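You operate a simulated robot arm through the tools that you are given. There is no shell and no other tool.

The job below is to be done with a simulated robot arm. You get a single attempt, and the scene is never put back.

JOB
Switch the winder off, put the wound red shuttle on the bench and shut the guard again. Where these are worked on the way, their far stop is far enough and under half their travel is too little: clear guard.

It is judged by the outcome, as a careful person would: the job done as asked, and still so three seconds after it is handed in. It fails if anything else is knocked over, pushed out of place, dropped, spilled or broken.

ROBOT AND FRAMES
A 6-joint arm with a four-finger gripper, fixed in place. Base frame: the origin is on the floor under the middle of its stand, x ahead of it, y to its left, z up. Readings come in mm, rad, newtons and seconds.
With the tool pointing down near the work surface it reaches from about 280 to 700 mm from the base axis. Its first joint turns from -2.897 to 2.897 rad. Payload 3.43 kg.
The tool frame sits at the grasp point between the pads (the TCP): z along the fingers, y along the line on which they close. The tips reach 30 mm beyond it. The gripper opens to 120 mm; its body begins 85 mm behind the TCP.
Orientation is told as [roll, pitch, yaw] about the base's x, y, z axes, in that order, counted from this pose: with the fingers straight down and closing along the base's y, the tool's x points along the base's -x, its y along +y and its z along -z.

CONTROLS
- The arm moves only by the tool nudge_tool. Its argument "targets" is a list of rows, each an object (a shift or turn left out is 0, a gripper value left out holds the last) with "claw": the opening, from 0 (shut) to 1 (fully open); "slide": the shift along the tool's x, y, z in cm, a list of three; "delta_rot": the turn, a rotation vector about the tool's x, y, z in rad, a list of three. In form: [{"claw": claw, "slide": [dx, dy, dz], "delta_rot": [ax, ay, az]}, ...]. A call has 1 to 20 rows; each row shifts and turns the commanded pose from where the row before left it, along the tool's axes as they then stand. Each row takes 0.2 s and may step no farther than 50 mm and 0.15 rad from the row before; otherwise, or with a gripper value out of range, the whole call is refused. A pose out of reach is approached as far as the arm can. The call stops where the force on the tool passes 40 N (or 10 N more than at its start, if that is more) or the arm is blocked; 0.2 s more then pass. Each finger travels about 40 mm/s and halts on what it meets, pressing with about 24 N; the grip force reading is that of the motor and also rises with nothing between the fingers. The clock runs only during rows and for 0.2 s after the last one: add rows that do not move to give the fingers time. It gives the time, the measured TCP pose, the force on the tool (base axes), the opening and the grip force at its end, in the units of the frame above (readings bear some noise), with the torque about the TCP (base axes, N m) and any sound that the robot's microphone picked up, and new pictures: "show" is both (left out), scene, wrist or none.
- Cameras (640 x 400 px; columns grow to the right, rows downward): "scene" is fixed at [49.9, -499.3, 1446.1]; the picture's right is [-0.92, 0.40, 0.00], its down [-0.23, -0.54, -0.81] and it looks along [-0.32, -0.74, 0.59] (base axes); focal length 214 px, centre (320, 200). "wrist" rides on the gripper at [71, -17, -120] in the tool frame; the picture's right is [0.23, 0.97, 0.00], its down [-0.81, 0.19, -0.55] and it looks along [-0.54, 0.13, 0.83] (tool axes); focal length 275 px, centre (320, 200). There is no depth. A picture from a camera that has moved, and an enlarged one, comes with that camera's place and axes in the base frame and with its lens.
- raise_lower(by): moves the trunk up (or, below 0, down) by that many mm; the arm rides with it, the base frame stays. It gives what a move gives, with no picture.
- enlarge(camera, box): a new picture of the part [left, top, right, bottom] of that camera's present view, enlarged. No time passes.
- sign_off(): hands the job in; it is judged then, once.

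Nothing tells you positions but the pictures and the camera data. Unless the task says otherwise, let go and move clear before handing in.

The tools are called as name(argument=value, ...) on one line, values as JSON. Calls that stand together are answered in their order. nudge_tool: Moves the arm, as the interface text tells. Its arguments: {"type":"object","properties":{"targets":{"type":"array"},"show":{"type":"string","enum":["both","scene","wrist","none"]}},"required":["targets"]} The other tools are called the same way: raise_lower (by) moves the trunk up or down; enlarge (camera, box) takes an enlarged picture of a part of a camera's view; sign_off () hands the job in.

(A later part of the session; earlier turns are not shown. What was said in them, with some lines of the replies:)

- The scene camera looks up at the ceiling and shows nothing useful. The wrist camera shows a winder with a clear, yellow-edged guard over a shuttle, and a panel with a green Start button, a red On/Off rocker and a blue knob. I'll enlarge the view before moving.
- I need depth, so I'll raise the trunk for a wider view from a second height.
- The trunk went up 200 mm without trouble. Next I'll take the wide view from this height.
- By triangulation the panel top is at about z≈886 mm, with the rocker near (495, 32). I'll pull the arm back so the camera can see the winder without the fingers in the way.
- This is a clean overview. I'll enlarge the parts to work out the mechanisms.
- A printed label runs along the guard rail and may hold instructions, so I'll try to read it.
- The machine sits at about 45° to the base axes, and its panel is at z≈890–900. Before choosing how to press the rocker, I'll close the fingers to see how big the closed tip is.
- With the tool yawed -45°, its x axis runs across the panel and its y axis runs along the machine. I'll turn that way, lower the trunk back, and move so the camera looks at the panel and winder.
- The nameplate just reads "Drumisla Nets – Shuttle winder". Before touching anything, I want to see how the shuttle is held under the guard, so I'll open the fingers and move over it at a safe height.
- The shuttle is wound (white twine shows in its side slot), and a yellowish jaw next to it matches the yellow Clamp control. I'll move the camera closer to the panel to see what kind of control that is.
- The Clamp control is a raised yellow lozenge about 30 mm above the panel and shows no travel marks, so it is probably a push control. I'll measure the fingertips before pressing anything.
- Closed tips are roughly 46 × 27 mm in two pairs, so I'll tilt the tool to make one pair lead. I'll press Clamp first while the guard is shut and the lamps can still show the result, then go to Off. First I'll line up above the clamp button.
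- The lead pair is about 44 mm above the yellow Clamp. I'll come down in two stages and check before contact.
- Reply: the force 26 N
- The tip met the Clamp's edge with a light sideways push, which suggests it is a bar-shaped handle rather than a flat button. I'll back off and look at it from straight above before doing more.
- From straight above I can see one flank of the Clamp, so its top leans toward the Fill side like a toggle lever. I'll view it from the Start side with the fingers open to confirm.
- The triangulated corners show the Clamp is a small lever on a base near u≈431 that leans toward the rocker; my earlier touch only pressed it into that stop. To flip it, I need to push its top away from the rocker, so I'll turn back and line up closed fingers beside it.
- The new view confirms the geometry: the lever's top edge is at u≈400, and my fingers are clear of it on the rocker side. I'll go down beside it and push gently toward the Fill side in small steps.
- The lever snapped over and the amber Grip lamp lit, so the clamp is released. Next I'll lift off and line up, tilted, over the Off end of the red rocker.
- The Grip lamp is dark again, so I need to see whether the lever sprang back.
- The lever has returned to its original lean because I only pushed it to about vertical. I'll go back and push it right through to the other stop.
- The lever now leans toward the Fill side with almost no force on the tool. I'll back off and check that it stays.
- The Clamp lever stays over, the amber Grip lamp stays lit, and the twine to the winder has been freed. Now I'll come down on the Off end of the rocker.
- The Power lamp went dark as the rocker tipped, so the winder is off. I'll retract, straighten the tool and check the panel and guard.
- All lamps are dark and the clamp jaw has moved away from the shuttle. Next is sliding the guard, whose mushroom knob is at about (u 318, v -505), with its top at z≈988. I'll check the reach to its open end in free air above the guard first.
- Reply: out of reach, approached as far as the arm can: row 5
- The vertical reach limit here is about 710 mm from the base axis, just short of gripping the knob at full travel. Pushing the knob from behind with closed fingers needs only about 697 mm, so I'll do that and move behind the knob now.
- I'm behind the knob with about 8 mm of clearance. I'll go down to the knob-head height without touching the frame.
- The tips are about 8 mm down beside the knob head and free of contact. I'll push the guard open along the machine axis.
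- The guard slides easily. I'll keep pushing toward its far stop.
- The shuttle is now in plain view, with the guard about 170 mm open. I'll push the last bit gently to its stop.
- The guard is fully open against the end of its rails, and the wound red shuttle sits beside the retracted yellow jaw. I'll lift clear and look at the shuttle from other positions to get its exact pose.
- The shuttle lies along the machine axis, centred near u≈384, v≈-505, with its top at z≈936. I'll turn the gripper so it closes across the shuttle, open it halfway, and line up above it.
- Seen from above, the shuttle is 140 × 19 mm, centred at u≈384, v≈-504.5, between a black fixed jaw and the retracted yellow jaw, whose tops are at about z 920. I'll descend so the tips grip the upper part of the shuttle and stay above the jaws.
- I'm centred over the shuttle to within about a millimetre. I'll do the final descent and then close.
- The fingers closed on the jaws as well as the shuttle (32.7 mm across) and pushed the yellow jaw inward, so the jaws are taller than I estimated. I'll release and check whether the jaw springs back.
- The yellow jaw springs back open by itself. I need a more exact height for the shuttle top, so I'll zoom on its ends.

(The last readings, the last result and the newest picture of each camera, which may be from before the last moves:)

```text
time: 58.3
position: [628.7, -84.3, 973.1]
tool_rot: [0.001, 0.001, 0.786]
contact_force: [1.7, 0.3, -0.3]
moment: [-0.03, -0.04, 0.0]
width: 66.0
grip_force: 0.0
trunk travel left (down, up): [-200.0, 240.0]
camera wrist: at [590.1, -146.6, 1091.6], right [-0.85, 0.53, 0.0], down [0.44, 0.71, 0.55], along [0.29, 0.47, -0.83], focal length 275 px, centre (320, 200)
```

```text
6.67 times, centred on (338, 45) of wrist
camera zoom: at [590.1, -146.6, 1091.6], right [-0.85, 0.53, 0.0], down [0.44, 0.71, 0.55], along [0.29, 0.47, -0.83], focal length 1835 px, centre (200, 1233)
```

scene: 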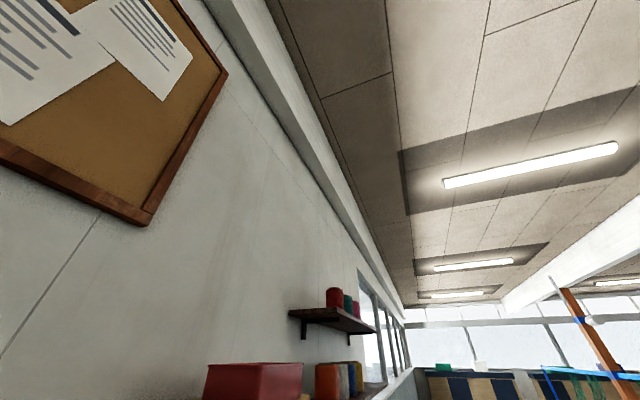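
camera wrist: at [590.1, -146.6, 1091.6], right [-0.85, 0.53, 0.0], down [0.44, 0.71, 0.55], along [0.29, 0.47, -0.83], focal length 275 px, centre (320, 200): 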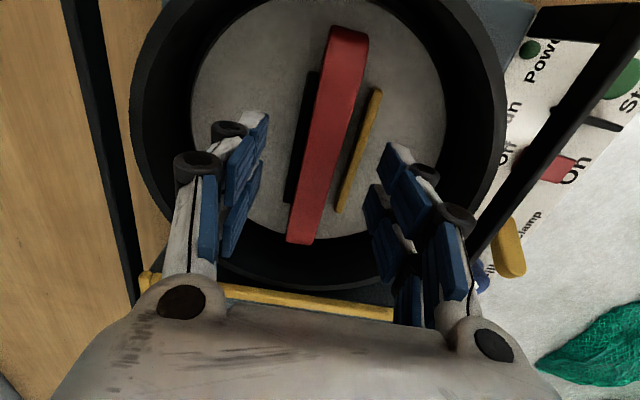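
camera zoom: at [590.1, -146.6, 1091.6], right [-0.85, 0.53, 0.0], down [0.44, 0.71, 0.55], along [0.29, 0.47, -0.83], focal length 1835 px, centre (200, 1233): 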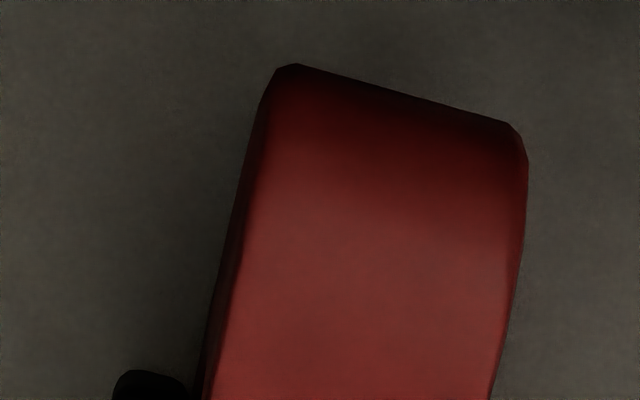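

The jaw tops come out at z≈924 and the shuttle top at about 940. Gripping about 5 mm higher will clear the jaws and still hold the upper 10 mm of the shuttle.

nudge_tool(targets=[{"slide": [0, 0, 1.35]}, {}, {"claw": 0.3}, {"claw": 0.1}, {"claw": 0.0}, {}, {}, {}], show="wrist")

enlarge(camera="wrist", box=[200, 70, 440, 220])

```text
time: 60.1
position: [629.2, -85.0, 959.5]
tool_rot: [0.0, 0.0, 0.786]
contact_force: [-0.3, -0.2, 0.3]
moment: [0.01, -0.01, 0.0]
width: 19.3
grip_force: 23.9
trunk travel left (down, up): [-200.0, 240.0]
camera wrist: at [590.4, -146.8, 1078.3], right [-0.85, 0.53, 0.0], down [0.44, 0.71, 0.55], along [0.29, 0.47, -0.83], focal length 275 px, centre (320, 200)
```

wrist: 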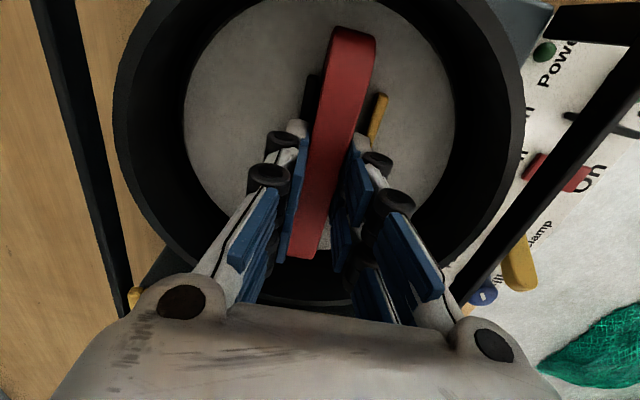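

```text
2.67 times, centred on (320, 145) of wrist
camera zoom: at [590.4, -146.8, 1078.3], right [-0.85, 0.53, 0.0], down [0.44, 0.71, 0.55], along [0.29, 0.47, -0.83], focal length 734 px, centre (320, 347)
```

zoom: 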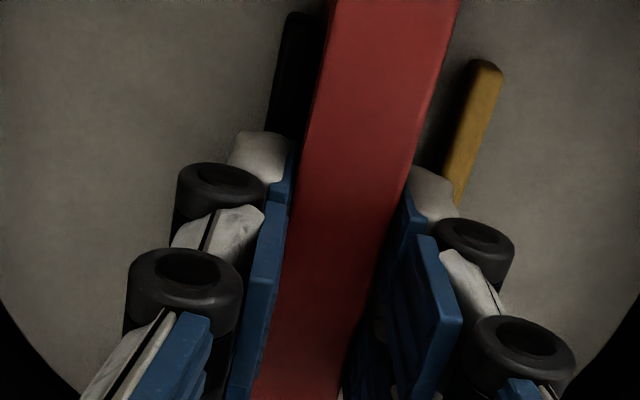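

The grip is on the shuttle alone now (19.3 mm wide) and the jaws are free. I'll lift slowly at first to check it comes free.

nudge_tool(targets=[{"slide": [0, 0, -0.4]}, {"slide": [0, 0, -0.6]}, {"slide": [0, 0, -1.0]}, {}], show="wrist")

```text
time: 61.1
position: [629.1, -85.1, 979.6]
tool_rot: [-0.002, -0.001, 0.786]
contact_force: [0.7, 0.5, -1.1]
moment: [0.0, 0.0, 0.01]
width: 19.6
grip_force: 23.6
trunk travel left (down, up): [-200.0, 240.0]
camera wrist: at [589.9, -146.7, 1098.2], right [-0.85, 0.53, 0.0], down [0.44, 0.71, 0.55], along [0.29, 0.47, -0.83], focal length 275 px, centre (320, 200)
```

wrist: 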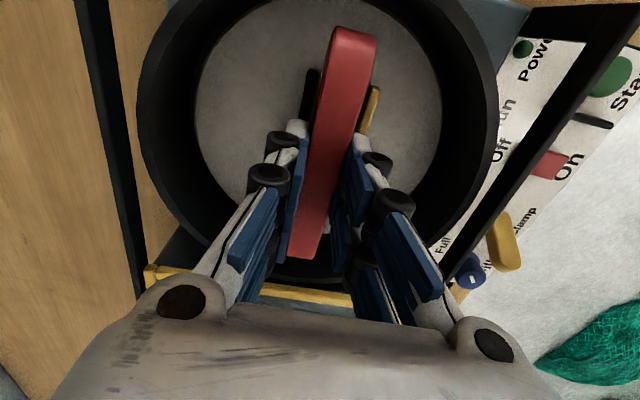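

The shuttle lifts freely, with about 1 N of weight showing. I'll raise it clear of the rails, then carry it along -u over the near end of the winder to the open bench.

nudge_tool(targets=[{"slide": [0, 0, -2.2]}, {"slide": [0, 0, -2.4]}, {"slide": [0, 0, -2.4]}, {"slide": [0, 0, -2.4]}, {"slide": [0, 0, -2.4]}, {}], show="wrist")

```text
time: 62.5
position: [629.7, -83.7, 1098.6]
tool_rot: [0.0, 0.0, 0.786]
contact_force: [-0.1, 0.3, 0.1]
moment: [0.04, -0.02, 0.01]
width: 19.2
grip_force: 23.4
trunk travel left (down, up): [-200.0, 240.0]
camera wrist: at [590.4, -146.1, 1217.1], right [-0.85, 0.53, 0.0], down [0.44, 0.71, 0.55], along [0.29, 0.47, -0.83], focal length 275 px, centre (320, 200)
```

wrist: 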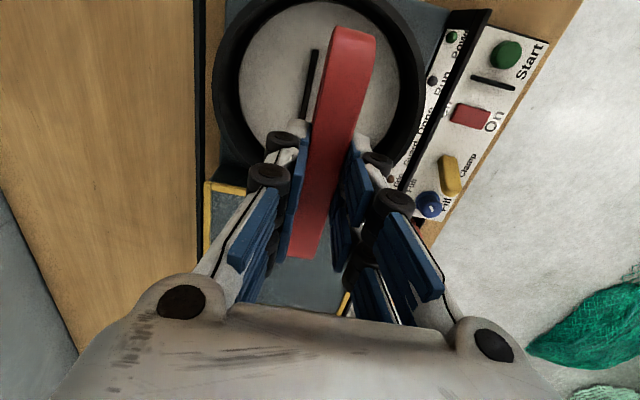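

nudge_tool(targets=[{"slide": [2.0, 0, 0]}, {"slide": [3.0, 0, 0]}, {"slide": [3.5, 0, 0]}, {"slide": [3.5, 0, 0]}, {"slide": [3.5, 0, 0]}, {"slide": [3.5, 0, 0]}, {"slide": [3.0, 0, 0]}, {"slide": [2.5, 0, 0]}, {"slide": [1.5, 0, 0]}, {}], show="wrist")

```text
time: 64.7
position: [445.9, -267.8, 1096.3]
tool_rot: [-0.001, 0.0, 0.787]
contact_force: [0.5, 0.7, -0.3]
moment: [0.03, 0.05, -0.02]
width: 19.7
grip_force: 24.3
trunk travel left (down, up): [-200.0, 240.0]
camera wrist: at [407.4, -331.2, 1215.3], right [-0.85, 0.53, 0.0], down [0.44, 0.71, 0.55], along [0.29, 0.47, -0.83], focal length 275 px, centre (320, 200)
```

wrist: 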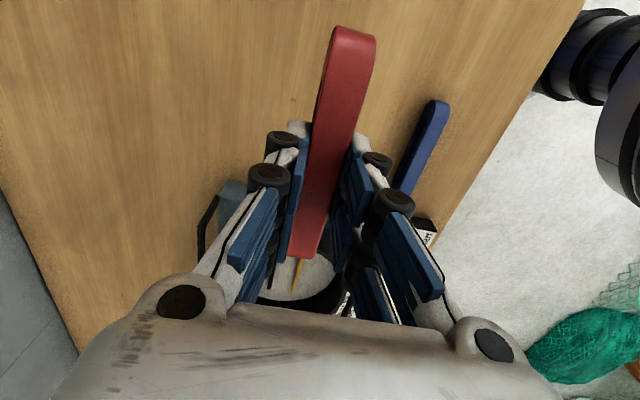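

The bench below is clear, and the blue shuttle is about 100 mm off to the side. I'll lower the red shuttle toward the bench, whose surface I estimate at z≈860.

nudge_tool(targets=[{"slide": [0, 0, 3.0]}, {"slide": [0, 0, 4.0]}, {"slide": [0, 0, 4.0]}, {"slide": [0, 0, 3.0]}, {"slide": [0, 0, 1.5]}, {}], show="wrist")

enlarge(camera="wrist", box=[220, 10, 460, 160])

```text
time: 66.1
position: [446.2, -267.3, 941.8]
tool_rot: [0.001, 0.0, 0.786]
contact_force: [-0.5, 0.1, -0.3]
moment: [-0.01, -0.03, 0.01]
width: 19.4
grip_force: 23.7
trunk travel left (down, up): [-200.0, 240.0]
camera wrist: at [407.2, -329.8, 1061.1], right [-0.85, 0.53, 0.0], down [0.44, 0.71, 0.55], along [0.29, 0.47, -0.83], focal length 275 px, centre (320, 200)
```

wrist: 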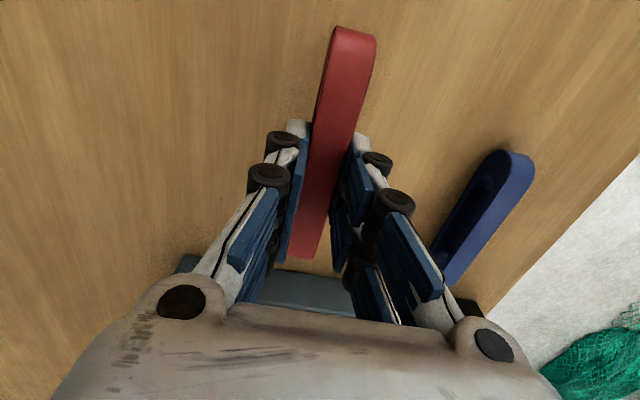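

```text
2.67 times, centred on (340, 85) of wrist
camera zoom: at [407.2, -329.8, 1061.1], right [-0.85, 0.53, 0.0], down [0.44, 0.71, 0.55], along [0.29, 0.47, -0.83], focal length 734 px, centre (267, 507)
```

zoom: 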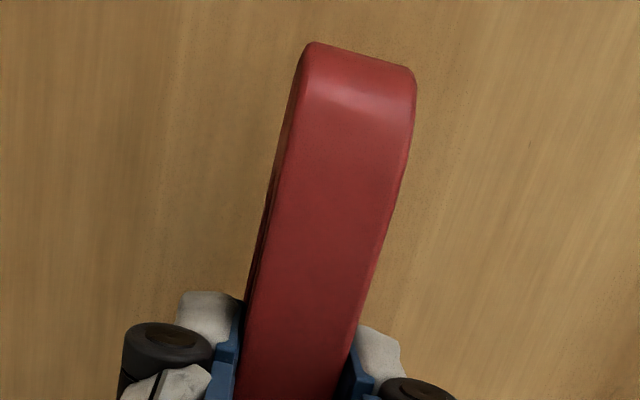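

nudge_tool(targets=[{"slide": [0, 0, 1.0]}, {"slide": [0, 0, 0.7]}, {"slide": [0, 0, 0.3]}, {}], show="none")

```text
time: 67.1
position: [444.1, -266.9, 923.7]
tool_rot: [0.002, -0.001, 0.785]
contact_force: [0.2, 0.7, -0.6]
moment: [-0.01, -0.01, 0.04]
width: 19.4
grip_force: 24.3
trunk travel left (down, up): [-200.0, 240.0]
```

There's no contact yet at TCP z≈922. I'll keep going down in small steps and watch the force.

nudge_tool(targets=[{"slide": [0, 0, 0.25]}, {"slide": [0, 0, 0.25]}, {"slide": [0, 0, 0.25]}, {}], show="wrist")

enlarge(camera="wrist", box=[220, 10, 460, 160])

```text
time: 68.1
position: [444.3, -267.8, 916.0]
tool_rot: [0.0, -0.001, 0.786]
contact_force: [-0.8, -0.7, -0.6]
moment: [0.01, -0.04, 0.0]
width: 19.4
grip_force: 23.9
trunk travel left (down, up): [-200.0, 240.0]
camera wrist: at [406.1, -330.0, 1034.1], right [-0.85, 0.53, 0.0], down [0.44, 0.71, 0.55], along [0.29, 0.47, -0.83], focal length 275 px, centre (320, 200)
```

wrist: 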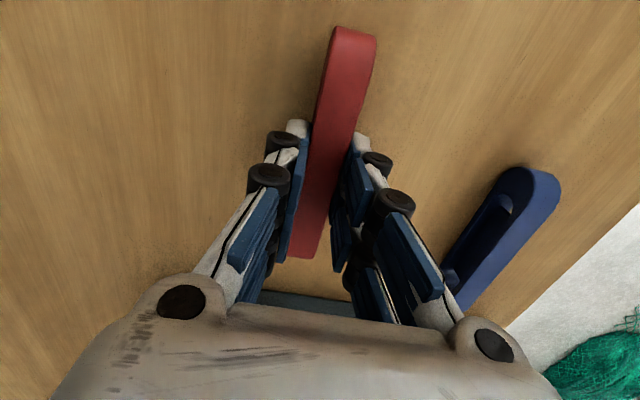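

```text
2.67 times, centred on (340, 85) of wrist
camera zoom: at [406.1, -330.0, 1034.1], right [-0.85, 0.53, 0.0], down [0.44, 0.71, 0.55], along [0.29, 0.47, -0.83], focal length 734 px, centre (267, 507)
```

zoom: 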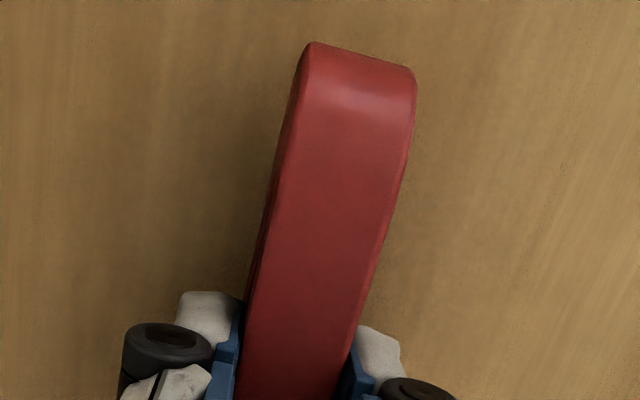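

nudge_tool(targets=[{"slide": [0, 0, 0.2]}, {"slide": [0, 0, 0.2]}, {"slide": [0, 0, 0.2]}, {}], show="none")

```text
time: 69.1
position: [445.3, -267.2, 908.7]
tool_rot: [-0.001, 0.001, 0.787]
contact_force: [-0.2, 0.7, -0.6]
moment: [0.01, 0.02, 0.01]
width: 19.4
grip_force: 24.0
trunk travel left (down, up): [-200.0, 240.0]
```

nudge_tool(targets=[{"slide": [0, 0, 0.15]}, {"slide": [0, 0, 0.15]}, {"slide": [0, 0, 0.15]}, {}], show="none")

```text
time: 70.1
position: [444.6, -268.0, 904.7]
tool_rot: [0.0, -0.001, 0.785]
contact_force: [1.3, 0.4, -0.9]
moment: [0.0, 0.01, 0.0]
width: 19.5
grip_force: 24.1
trunk travel left (down, up): [-200.0, 240.0]
```

nudge_tool(targets=[{"slide": [0, 0, 0.15]}, {"slide": [0, 0, 0.15]}, {}], show="wrist")

enlarge(camera="wrist", box=[280, 10, 400, 85])

```text
time: 70.9
position: [444.8, -267.2, 903.1]
tool_rot: [-0.002, -0.001, 0.785]
contact_force: [-1.4, 0.1, 9.2]
moment: [-0.04, 0.12, 0.01]
width: 19.4
grip_force: 23.9
trunk travel left (down, up): [-200.0, 240.0]
camera wrist: at [406.2, -329.5, 1021.2], right [-0.85, 0.53, 0.0], down [0.44, 0.71, 0.55], along [0.29, 0.47, -0.83], focal length 275 px, centre (320, 200)
```

wrist: 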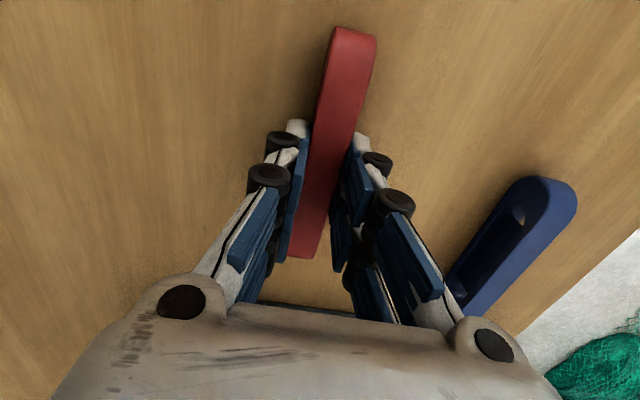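

```text
5.33 times, centred on (340, 48) of wrist
camera zoom: at [406.2, -329.5, 1021.2], right [-0.85, 0.53, 0.0], down [0.44, 0.71, 0.55], along [0.29, 0.47, -0.83], focal length 1468 px, centre (213, 1013)
```

zoom: 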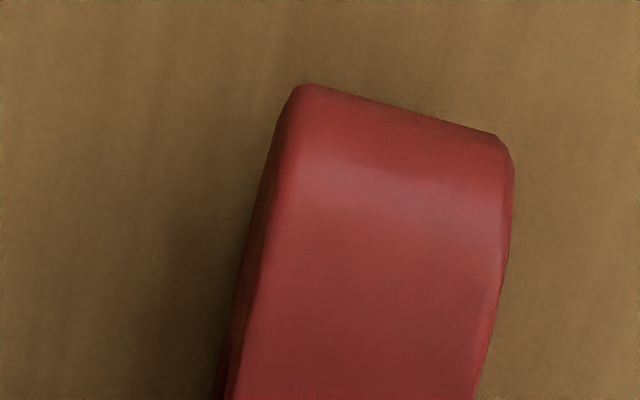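

The shuttle has touched down with 9 N on the bench. I'll ease off a millimetre and open the fingers gently.

nudge_tool(targets=[{"slide": [0, 0, -0.1]}, {}, {"claw": 0.22}, {"claw": 0.3}, {"claw": 0.45}, {"claw": 0.55}, {}, {}], show="wrist")

```text
time: 72.7
position: [445.3, -267.2, 903.6]
tool_rot: [0.0, 0.0, 0.786]
contact_force: [0.1, 0.1, 0.5]
moment: [0.01, -0.03, 0.02]
width: 66.0
grip_force: 0.0
trunk travel left (down, up): [-200.0, 240.0]
camera wrist: at [406.5, -329.7, 1021.5], right [-0.85, 0.53, 0.0], down [0.44, 0.71, 0.55], along [0.29, 0.47, -0.83], focal length 275 px, centre (320, 200)
```

wrist: 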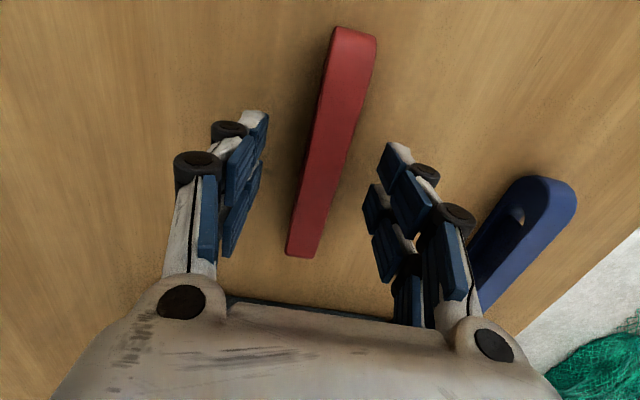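

The red shuttle stands on the bench. I'll lift straight up and check it before going back to the guard.

nudge_tool(targets=[{"slide": [0, 0, -1.5]}, {"slide": [0, 0, -4.5]}, {"slide": [0, 0, -4.5]}, {"slide": [0, 0, -4.5]}, {"slide": [0, 0, -4.0]}, {}], show="wrist")

enlarge(camera="wrist", box=[220, 20, 460, 170])

```text
time: 74.1
position: [445.6, -266.9, 1094.2]
tool_rot: [0.0, 0.0, 0.785]
contact_force: [0.3, -0.7, -0.1]
moment: [-0.01, 0.01, 0.02]
width: 66.1
grip_force: 0.0
trunk travel left (down, up): [-200.0, 240.0]
camera wrist: at [407.4, -329.4, 1211.8], right [-0.85, 0.53, 0.0], down [0.44, 0.71, 0.55], along [0.29, 0.47, -0.83], focal length 275 px, centre (320, 200)
```

wrist: 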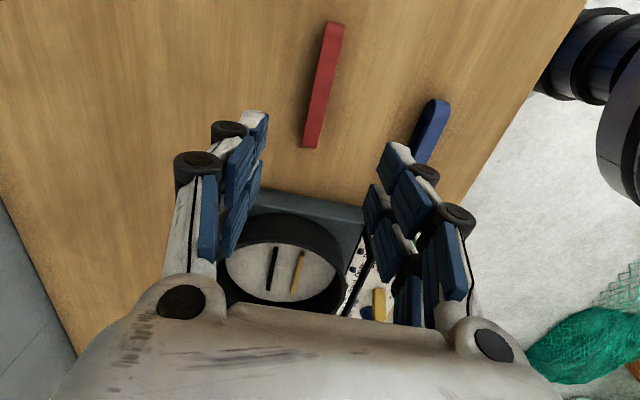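

```text
2.67 times, centred on (340, 95) of wrist
camera zoom: at [407.4, -329.4, 1211.8], right [-0.85, 0.53, 0.0], down [0.44, 0.71, 0.55], along [0.29, 0.47, -0.83], focal length 734 px, centre (267, 480)
```

zoom: 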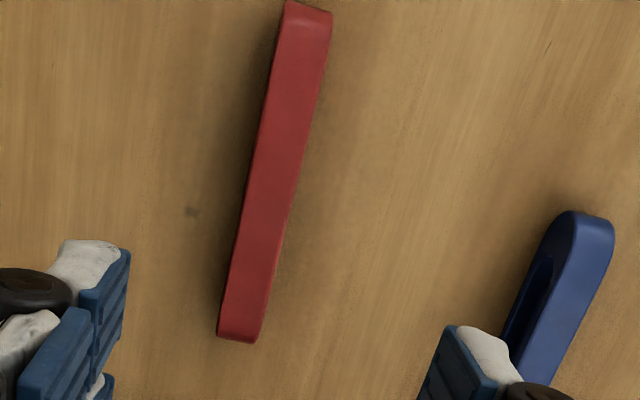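

The red shuttle is resting stably on the bench. I'll turn back, open wide and straddle the guard knob so the far-side fingers can hook it for closing.

nudge_tool(targets=[{"claw": 1, "delta_rot": [0, 0, 0.1428]}, {"delta_rot": [0, 0, 0.1428]}, {"delta_rot": [0, 0, 0.1428]}, {"delta_rot": [0, 0, 0.1428]}, {"delta_rot": [0, 0, 0.1428]}, {"delta_rot": [0, 0, 0.1428]}, {"delta_rot": [0, 0, 0.1428]}, {"delta_rot": [0, 0, 0.1428]}, {"delta_rot": [0, 0, 0.1428]}, {"delta_rot": [0, 0, 0.1428]}, {"delta_rot": [0, 0, 0.1428]}, {}], show="none")

nudge_tool(targets=[{"slide": [0, 3.5, 0]}, {"slide": [0, 4.5, 0]}, {"slide": [0, 4.5, 0]}, {"slide": [0, 4.5, 0]}, {"slide": [0, 4.5, 0]}, {"slide": [0, 4.5, 0]}, {"slide": [0, 4.5, 0]}, {"slide": [0, 4.3, 0]}, {"slide": [0, 0, 3]}, {}], show="wrist")

enlarge(camera="wrist", box=[280, 90, 480, 215])

```text
time: 76.7
position: [444.1, -266.5, 1093.0]
tool_rot: [0.002, 0.002, -0.789]
contact_force: [0.1, 0.3, 0.3]
moment: [0.04, 0.02, -0.01]
width: 119.7
grip_force: 0.1
trunk travel left (down, up): [-200.0, 240.0]
```

```text
time: 78.9
position: [688.9, -22.5, 1063.5]
tool_rot: [0.002, 0.001, -0.785]
contact_force: [-0.2, 0.1, -0.1]
moment: [0.03, 0.0, 0.03]
width: 120.2
grip_force: 0.2
trunk travel left (down, up): [-200.0, 240.0]
camera wrist: at [627.5, 16.7, 1182.3], right [0.53, 0.85, 0.0], down [0.71, -0.44, 0.55], along [0.47, -0.29, -0.83], focal length 275 px, centre (320, 200)
```

wrist: 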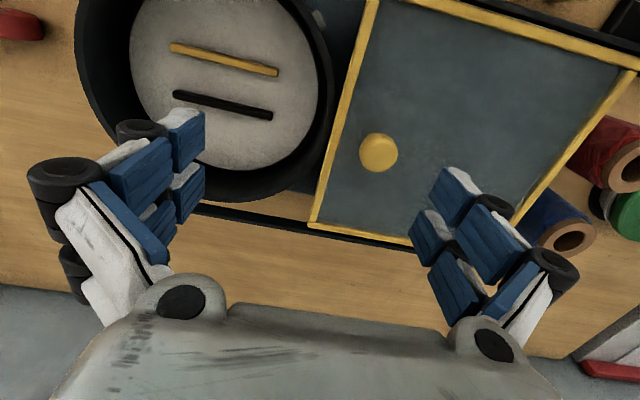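

```text
3.20 times, centred on (380, 152) of wrist
camera zoom: at [627.5, 16.7, 1182.3], right [0.53, 0.85, 0.0], down [0.71, -0.44, 0.55], along [0.47, -0.29, -0.83], focal length 881 px, centre (128, 352)
```

zoom: 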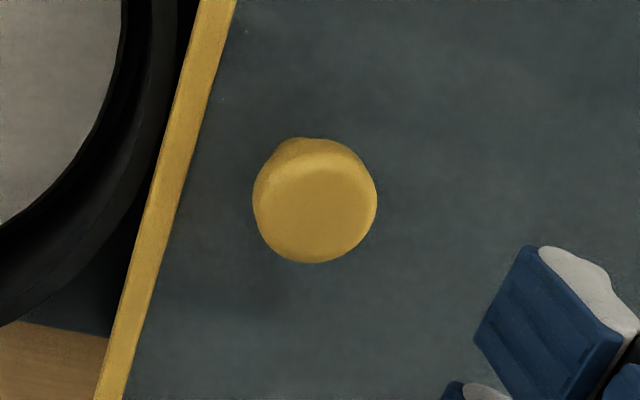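

The knob is at u≈518.6. I'll shift slightly so the far fingers clear it by about 6 mm and then go down.

nudge_tool(targets=[{"slide": [-0.2, 0.6, 3.5]}, {"slide": [0, 0, 2.5]}, {"slide": [0, 0, 0.9]}, {}], show="wrist")

enlarge(camera="wrist", box=[320, 110, 520, 260])

```text
time: 79.9
position: [695.0, -19.2, 995.5]
tool_rot: [0.001, 0.001, -0.785]
contact_force: [0.1, 0.1, 0.1]
moment: [-0.01, -0.01, 0.02]
width: 120.0
grip_force: 0.0
trunk travel left (down, up): [-200.0, 240.0]
camera wrist: at [633.2, 19.9, 1114.0], right [0.53, 0.85, 0.0], down [0.71, -0.44, 0.55], along [0.47, -0.29, -0.83], focal length 275 px, centre (320, 200)
```

wrist: 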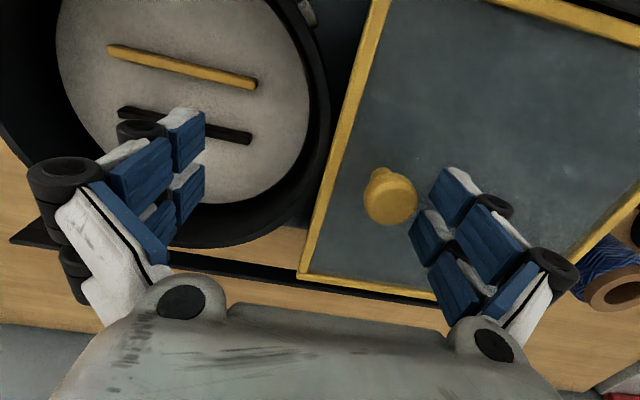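

```text
2.67 times, centred on (420, 185) of wrist
camera zoom: at [633.2, 19.9, 1114.0], right [0.53, 0.85, 0.0], down [0.71, -0.44, 0.55], along [0.47, -0.29, -0.83], focal length 734 px, centre (53, 240)
```

zoom: 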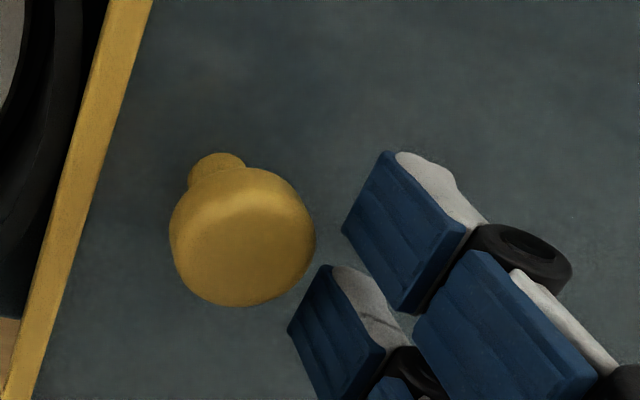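

The fingers straddle the knob. I'll go down 8 mm more, then pull gently toward the closed side.

nudge_tool(targets=[{"slide": [0, 0, 0.5]}, {"slide": [0, 0, 0.3]}, {}, {"slide": [0, -0.5, 0]}, {"slide": [0, -0.5, 0]}, {"slide": [0, -0.8, 0]}, {"slide": [0, -0.8, 0]}, {}], show="wrist")

enlarge(camera="wrist", box=[320, 110, 520, 260])

```text
time: 81.7
position: [677.4, -37.1, 985.9]
tool_rot: [0.0, 0.0, -0.784]
contact_force: [0.0, 0.8, -0.6]
moment: [-0.05, 0.04, 0.01]
width: 120.1
grip_force: 0.0
trunk travel left (down, up): [-200.0, 240.0]
camera wrist: at [615.3, 1.4, 1104.0], right [0.53, 0.85, 0.0], down [0.71, -0.44, 0.55], along [0.47, -0.29, -0.83], focal length 275 px, centre (320, 200)
```

wrist: 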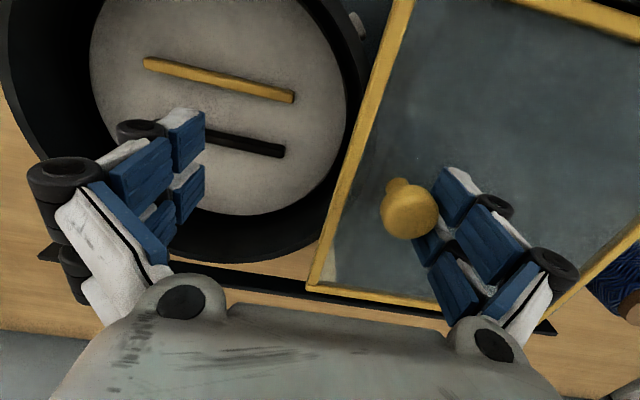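

```text
2.67 times, centred on (420, 185) of wrist
camera zoom: at [615.3, 1.4, 1104.0], right [0.53, 0.85, 0.0], down [0.71, -0.44, 0.55], along [0.47, -0.29, -0.83], focal length 734 px, centre (53, 240)
```

zoom: 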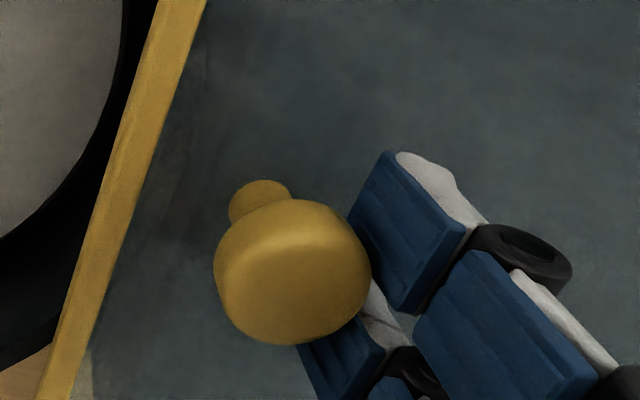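

The fingers have hooked the knob and the guard is following. I'll keep pulling it closed.

nudge_tool(targets=[{"slide": [0, -1.0, 0]}, {"slide": [0, -1.2, 0]}, {"slide": [0, -1.2, 0]}, {"slide": [0, -1.2, 0]}, {"slide": [0, -1.2, 0]}, {"slide": [0, -1.2, 0]}, {"slide": [0, -1.2, 0]}, {"slide": [0, -1.2, 0]}, {"slide": [0, -1.2, 0]}, {"slide": [0, -1.2, 0]}, {"slide": [0, -1.2, 0]}, {}], show="wrist")

```text
time: 84.3
position: [586.4, -130.6, 985.5]
tool_rot: [-0.001, 0.0, -0.786]
contact_force: [0.1, 0.2, -0.1]
moment: [0.01, -0.01, 0.0]
width: 120.2
grip_force: 0.1
trunk travel left (down, up): [-200.0, 240.0]
camera wrist: at [523.8, -91.5, 1103.9], right [0.53, 0.85, 0.0], down [0.71, -0.44, 0.55], along [0.47, -0.29, -0.83], focal length 275 px, centre (320, 200)
```

wrist: 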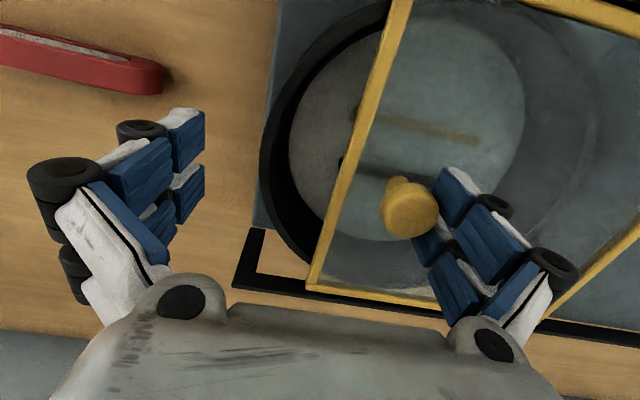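

nudge_tool(targets=[{"slide": [0, -1.0, 0]}, {"slide": [0, -1.0, 0]}, {"slide": [0, -1.0, 0]}, {"slide": [0, -0.8, 0]}, {"slide": [0, -0.5, 0]}, {"slide": [0, -0.4, 0]}, {}], show="wrist")

enlarge(camera="wrist", box=[220, 180, 420, 300])

```text
time: 85.9
position: [553.7, -162.1, 985.6]
tool_rot: [0.001, 0.002, -0.786]
contact_force: [-0.5, -0.2, -0.5]
moment: [-0.01, -0.02, 0.02]
width: 120.0
grip_force: 0.1
trunk travel left (down, up): [-200.0, 240.0]
camera wrist: at [490.7, -123.8, 1103.7], right [0.53, 0.85, 0.0], down [0.71, -0.44, 0.55], along [0.47, -0.29, -0.83], focal length 275 px, centre (320, 200)
```

wrist: 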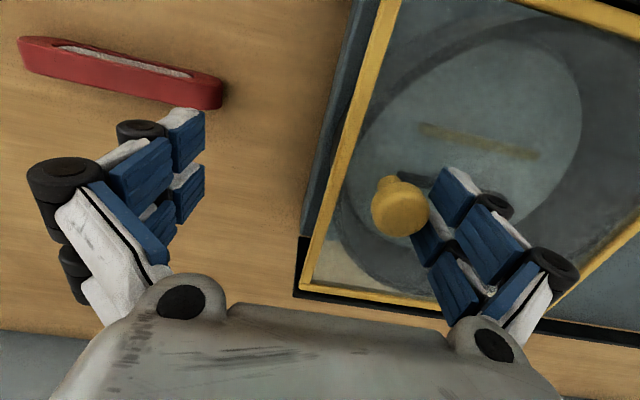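

```text
3.20 times, centred on (320, 240) of wrist
camera zoom: at [490.7, -123.8, 1103.7], right [0.53, 0.85, 0.0], down [0.71, -0.44, 0.55], along [0.47, -0.29, -0.83], focal length 881 px, centre (320, 72)
```

zoom: 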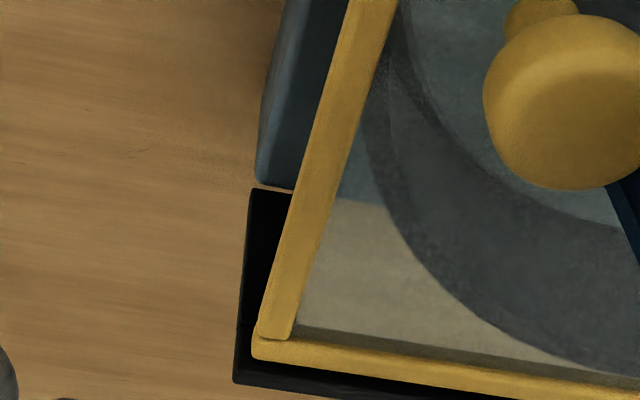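

The knob appears to be back at its closed position (u≈316). I'll push in gently until I feel the stop, to be sure.

nudge_tool(targets=[{"slide": [0, -0.4, 0]}, {"slide": [0, -0.3, 0]}, {"slide": [0, -0.2, 0]}, {"slide": [0, -0.2, 0]}, {}], show="wrist")

enlarge(camera="wrist", box=[320, 130, 520, 255])

```text
time: 87.1
position: [549.0, -166.4, 986.4]
tool_rot: [-0.003, -0.001, -0.782]
contact_force: [19.7, 27.7, -5.9]
moment: [-0.36, 0.24, 0.21]
width: 120.1
grip_force: 0.1
trunk travel left (down, up): [-200.0, 240.0]
camera wrist: at [486.1, -128.2, 1104.1], right [0.52, 0.85, 0.0], down [0.71, -0.44, 0.55], along [0.47, -0.29, -0.83], focal length 275 px, centre (320, 200)
```

wrist: 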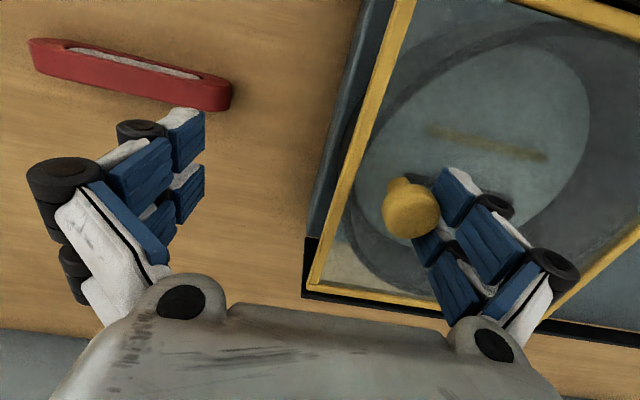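

```text
3.20 times, centred on (420, 192) of wrist
camera zoom: at [486.1, -128.2, 1104.1], right [0.52, 0.85, 0.0], down [0.71, -0.44, 0.55], along [0.47, -0.29, -0.83], focal length 881 px, centre (0, 224)
```

zoom: 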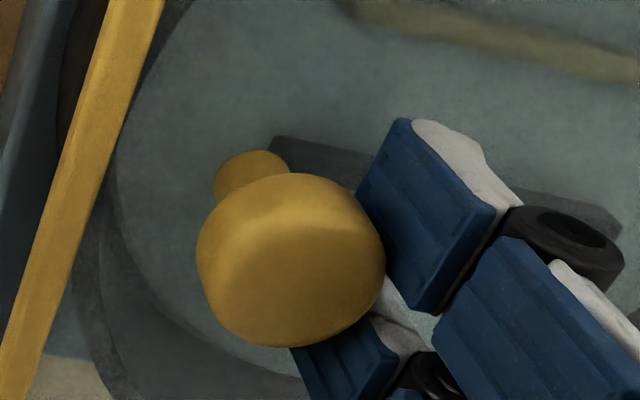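

The guard is firmly against its closed stop. I'll back off the knob and lift clear.

nudge_tool(targets=[{"slide": [0, 0.4, 0]}, {"slide": [0, 0.5, 0]}, {}, {"slide": [0, 0, -2]}, {"slide": [0, 0, -4]}, {"slide": [0, 0, -4]}, {}], show="wrist")

enlarge(camera="wrist", box=[260, 0, 520, 165])

```text
time: 88.7
position: [552.0, -163.9, 1085.0]
tool_rot: [-0.001, 0.0, -0.784]
contact_force: [0.6, 0.8, 0.8]
moment: [0.02, 0.02, -0.01]
width: 120.0
grip_force: 0.2
trunk travel left (down, up): [-200.0, 240.0]
camera wrist: at [489.5, -125.2, 1203.4], right [0.53, 0.85, 0.0], down [0.71, -0.44, 0.55], along [0.47, -0.29, -0.83], focal length 275 px, centre (320, 200)
```

wrist: 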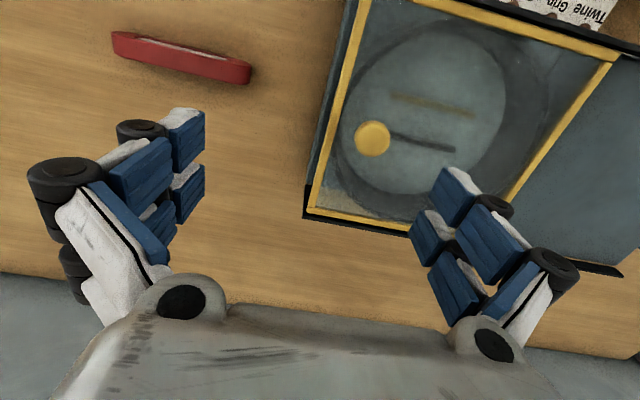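

```text
2.42 times, centred on (390, 82) of wrist
camera zoom: at [489.5, -125.2, 1203.4], right [0.53, 0.85, 0.0], down [0.71, -0.44, 0.55], along [0.47, -0.29, -0.83], focal length 667 px, centre (150, 485)
```

zoom: 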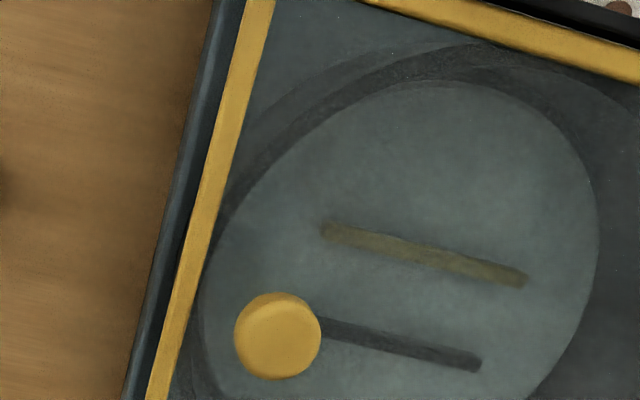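

The guard knob is back at its starting position. I'll move back for a final check of the panel, guard and bench.

nudge_tool(targets=[{"slide": [4, 1.0, -1]}, {"slide": [4, 1.0, -1]}, {"slide": [4, 1.0, -1]}, {"slide": [4, 1.0, -1]}, {}], show="wrist")

enlarge(camera="wrist", box=[270, 60, 480, 190])

enlarge(camera="wrist", box=[60, 40, 300, 190])

```text
time: 89.9
position: [466.4, -23.3, 1126.8]
tool_rot: [-0.001, 0.0, -0.785]
contact_force: [-0.2, 0.6, -1.1]
moment: [0.03, 0.01, -0.03]
width: 120.1
grip_force: 0.2
trunk travel left (down, up): [-200.0, 240.0]
camera wrist: at [403.9, 15.7, 1245.0], right [0.53, 0.85, 0.0], down [0.71, -0.44, 0.55], along [0.47, -0.29, -0.83], focal length 275 px, centre (320, 200)
```

wrist: 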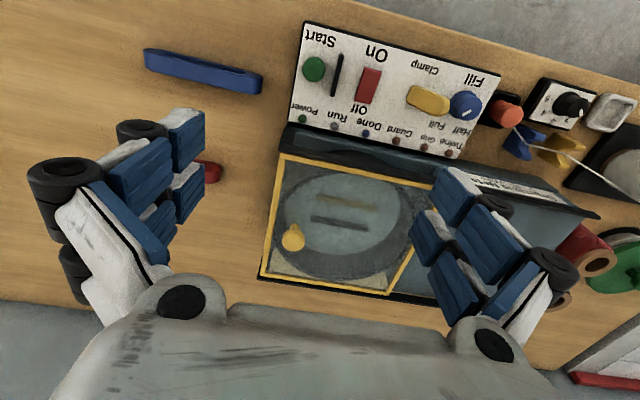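

```text
3.05 times, centred on (375, 125) of wrist
camera zoom: at [403.9, 15.7, 1245.0], right [0.53, 0.85, 0.0], down [0.71, -0.44, 0.55], along [0.47, -0.29, -0.83], focal length 839 px, centre (152, 429)
```

zoom: 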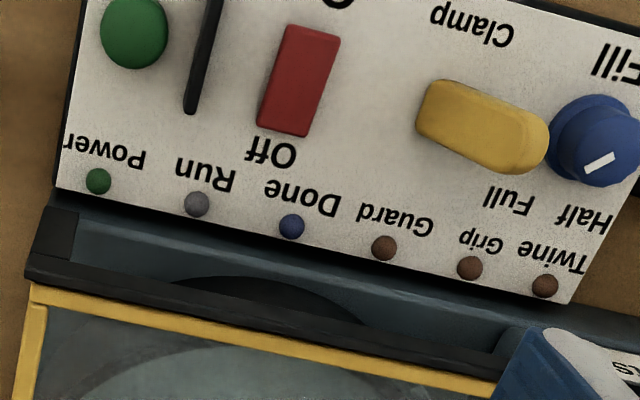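

```text
2.67 times, centred on (180, 115) of wrist
camera zoom: at [403.9, 15.7, 1245.0], right [0.53, 0.85, 0.0], down [0.71, -0.44, 0.55], along [0.47, -0.29, -0.83], focal length 734 px, centre (693, 427)
```

zoom: 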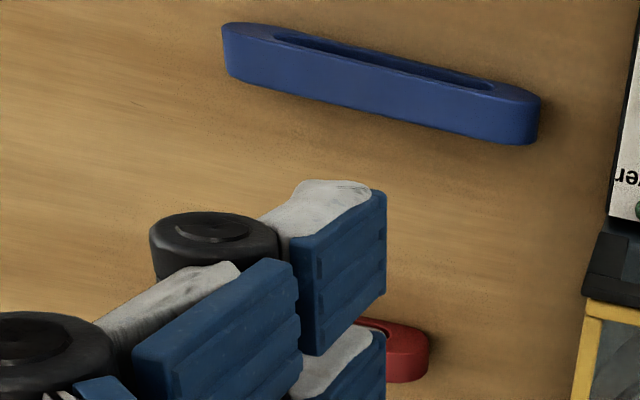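

Everything checks out, and the arm is clear of the bench:
- **Winder:** the rocker is on Off and all lamps are dark.
- **Shuttle:** the red shuttle stands on the bench next to the untouched blue one.
- **Guard:** it is shut against its stop.

I'm handing the job in.

sign_off()

```text
The job is handed in.
```

The winder is switched off, the wound red shuttle is on the bench, and the clear guard is shut again. My last pictures before handing in showed the rocker on Off, all lamps dark, and the guard back at its starting position. I haven't seen a result from the judging.

- **Clamp lever:** the shuttle was held by a clamp, so I flipped the Clamp lever to release it before switching the power off. I left the lever in the released position.
- **Guard:** I slid it fully open along its rails, and on closing I pushed it until it met its stop.
- **Shuttle:** it stands upright on the open bench in front of the winder, about 100 mm or more from the blue one.
- **First grip:** my first attempt to pick up the shuttle also squeezed the clamp jaws. I let go at once, the yellow jaw sprang back, and the second grip held only the shuttle.

I saw nothing else knocked over or moved.
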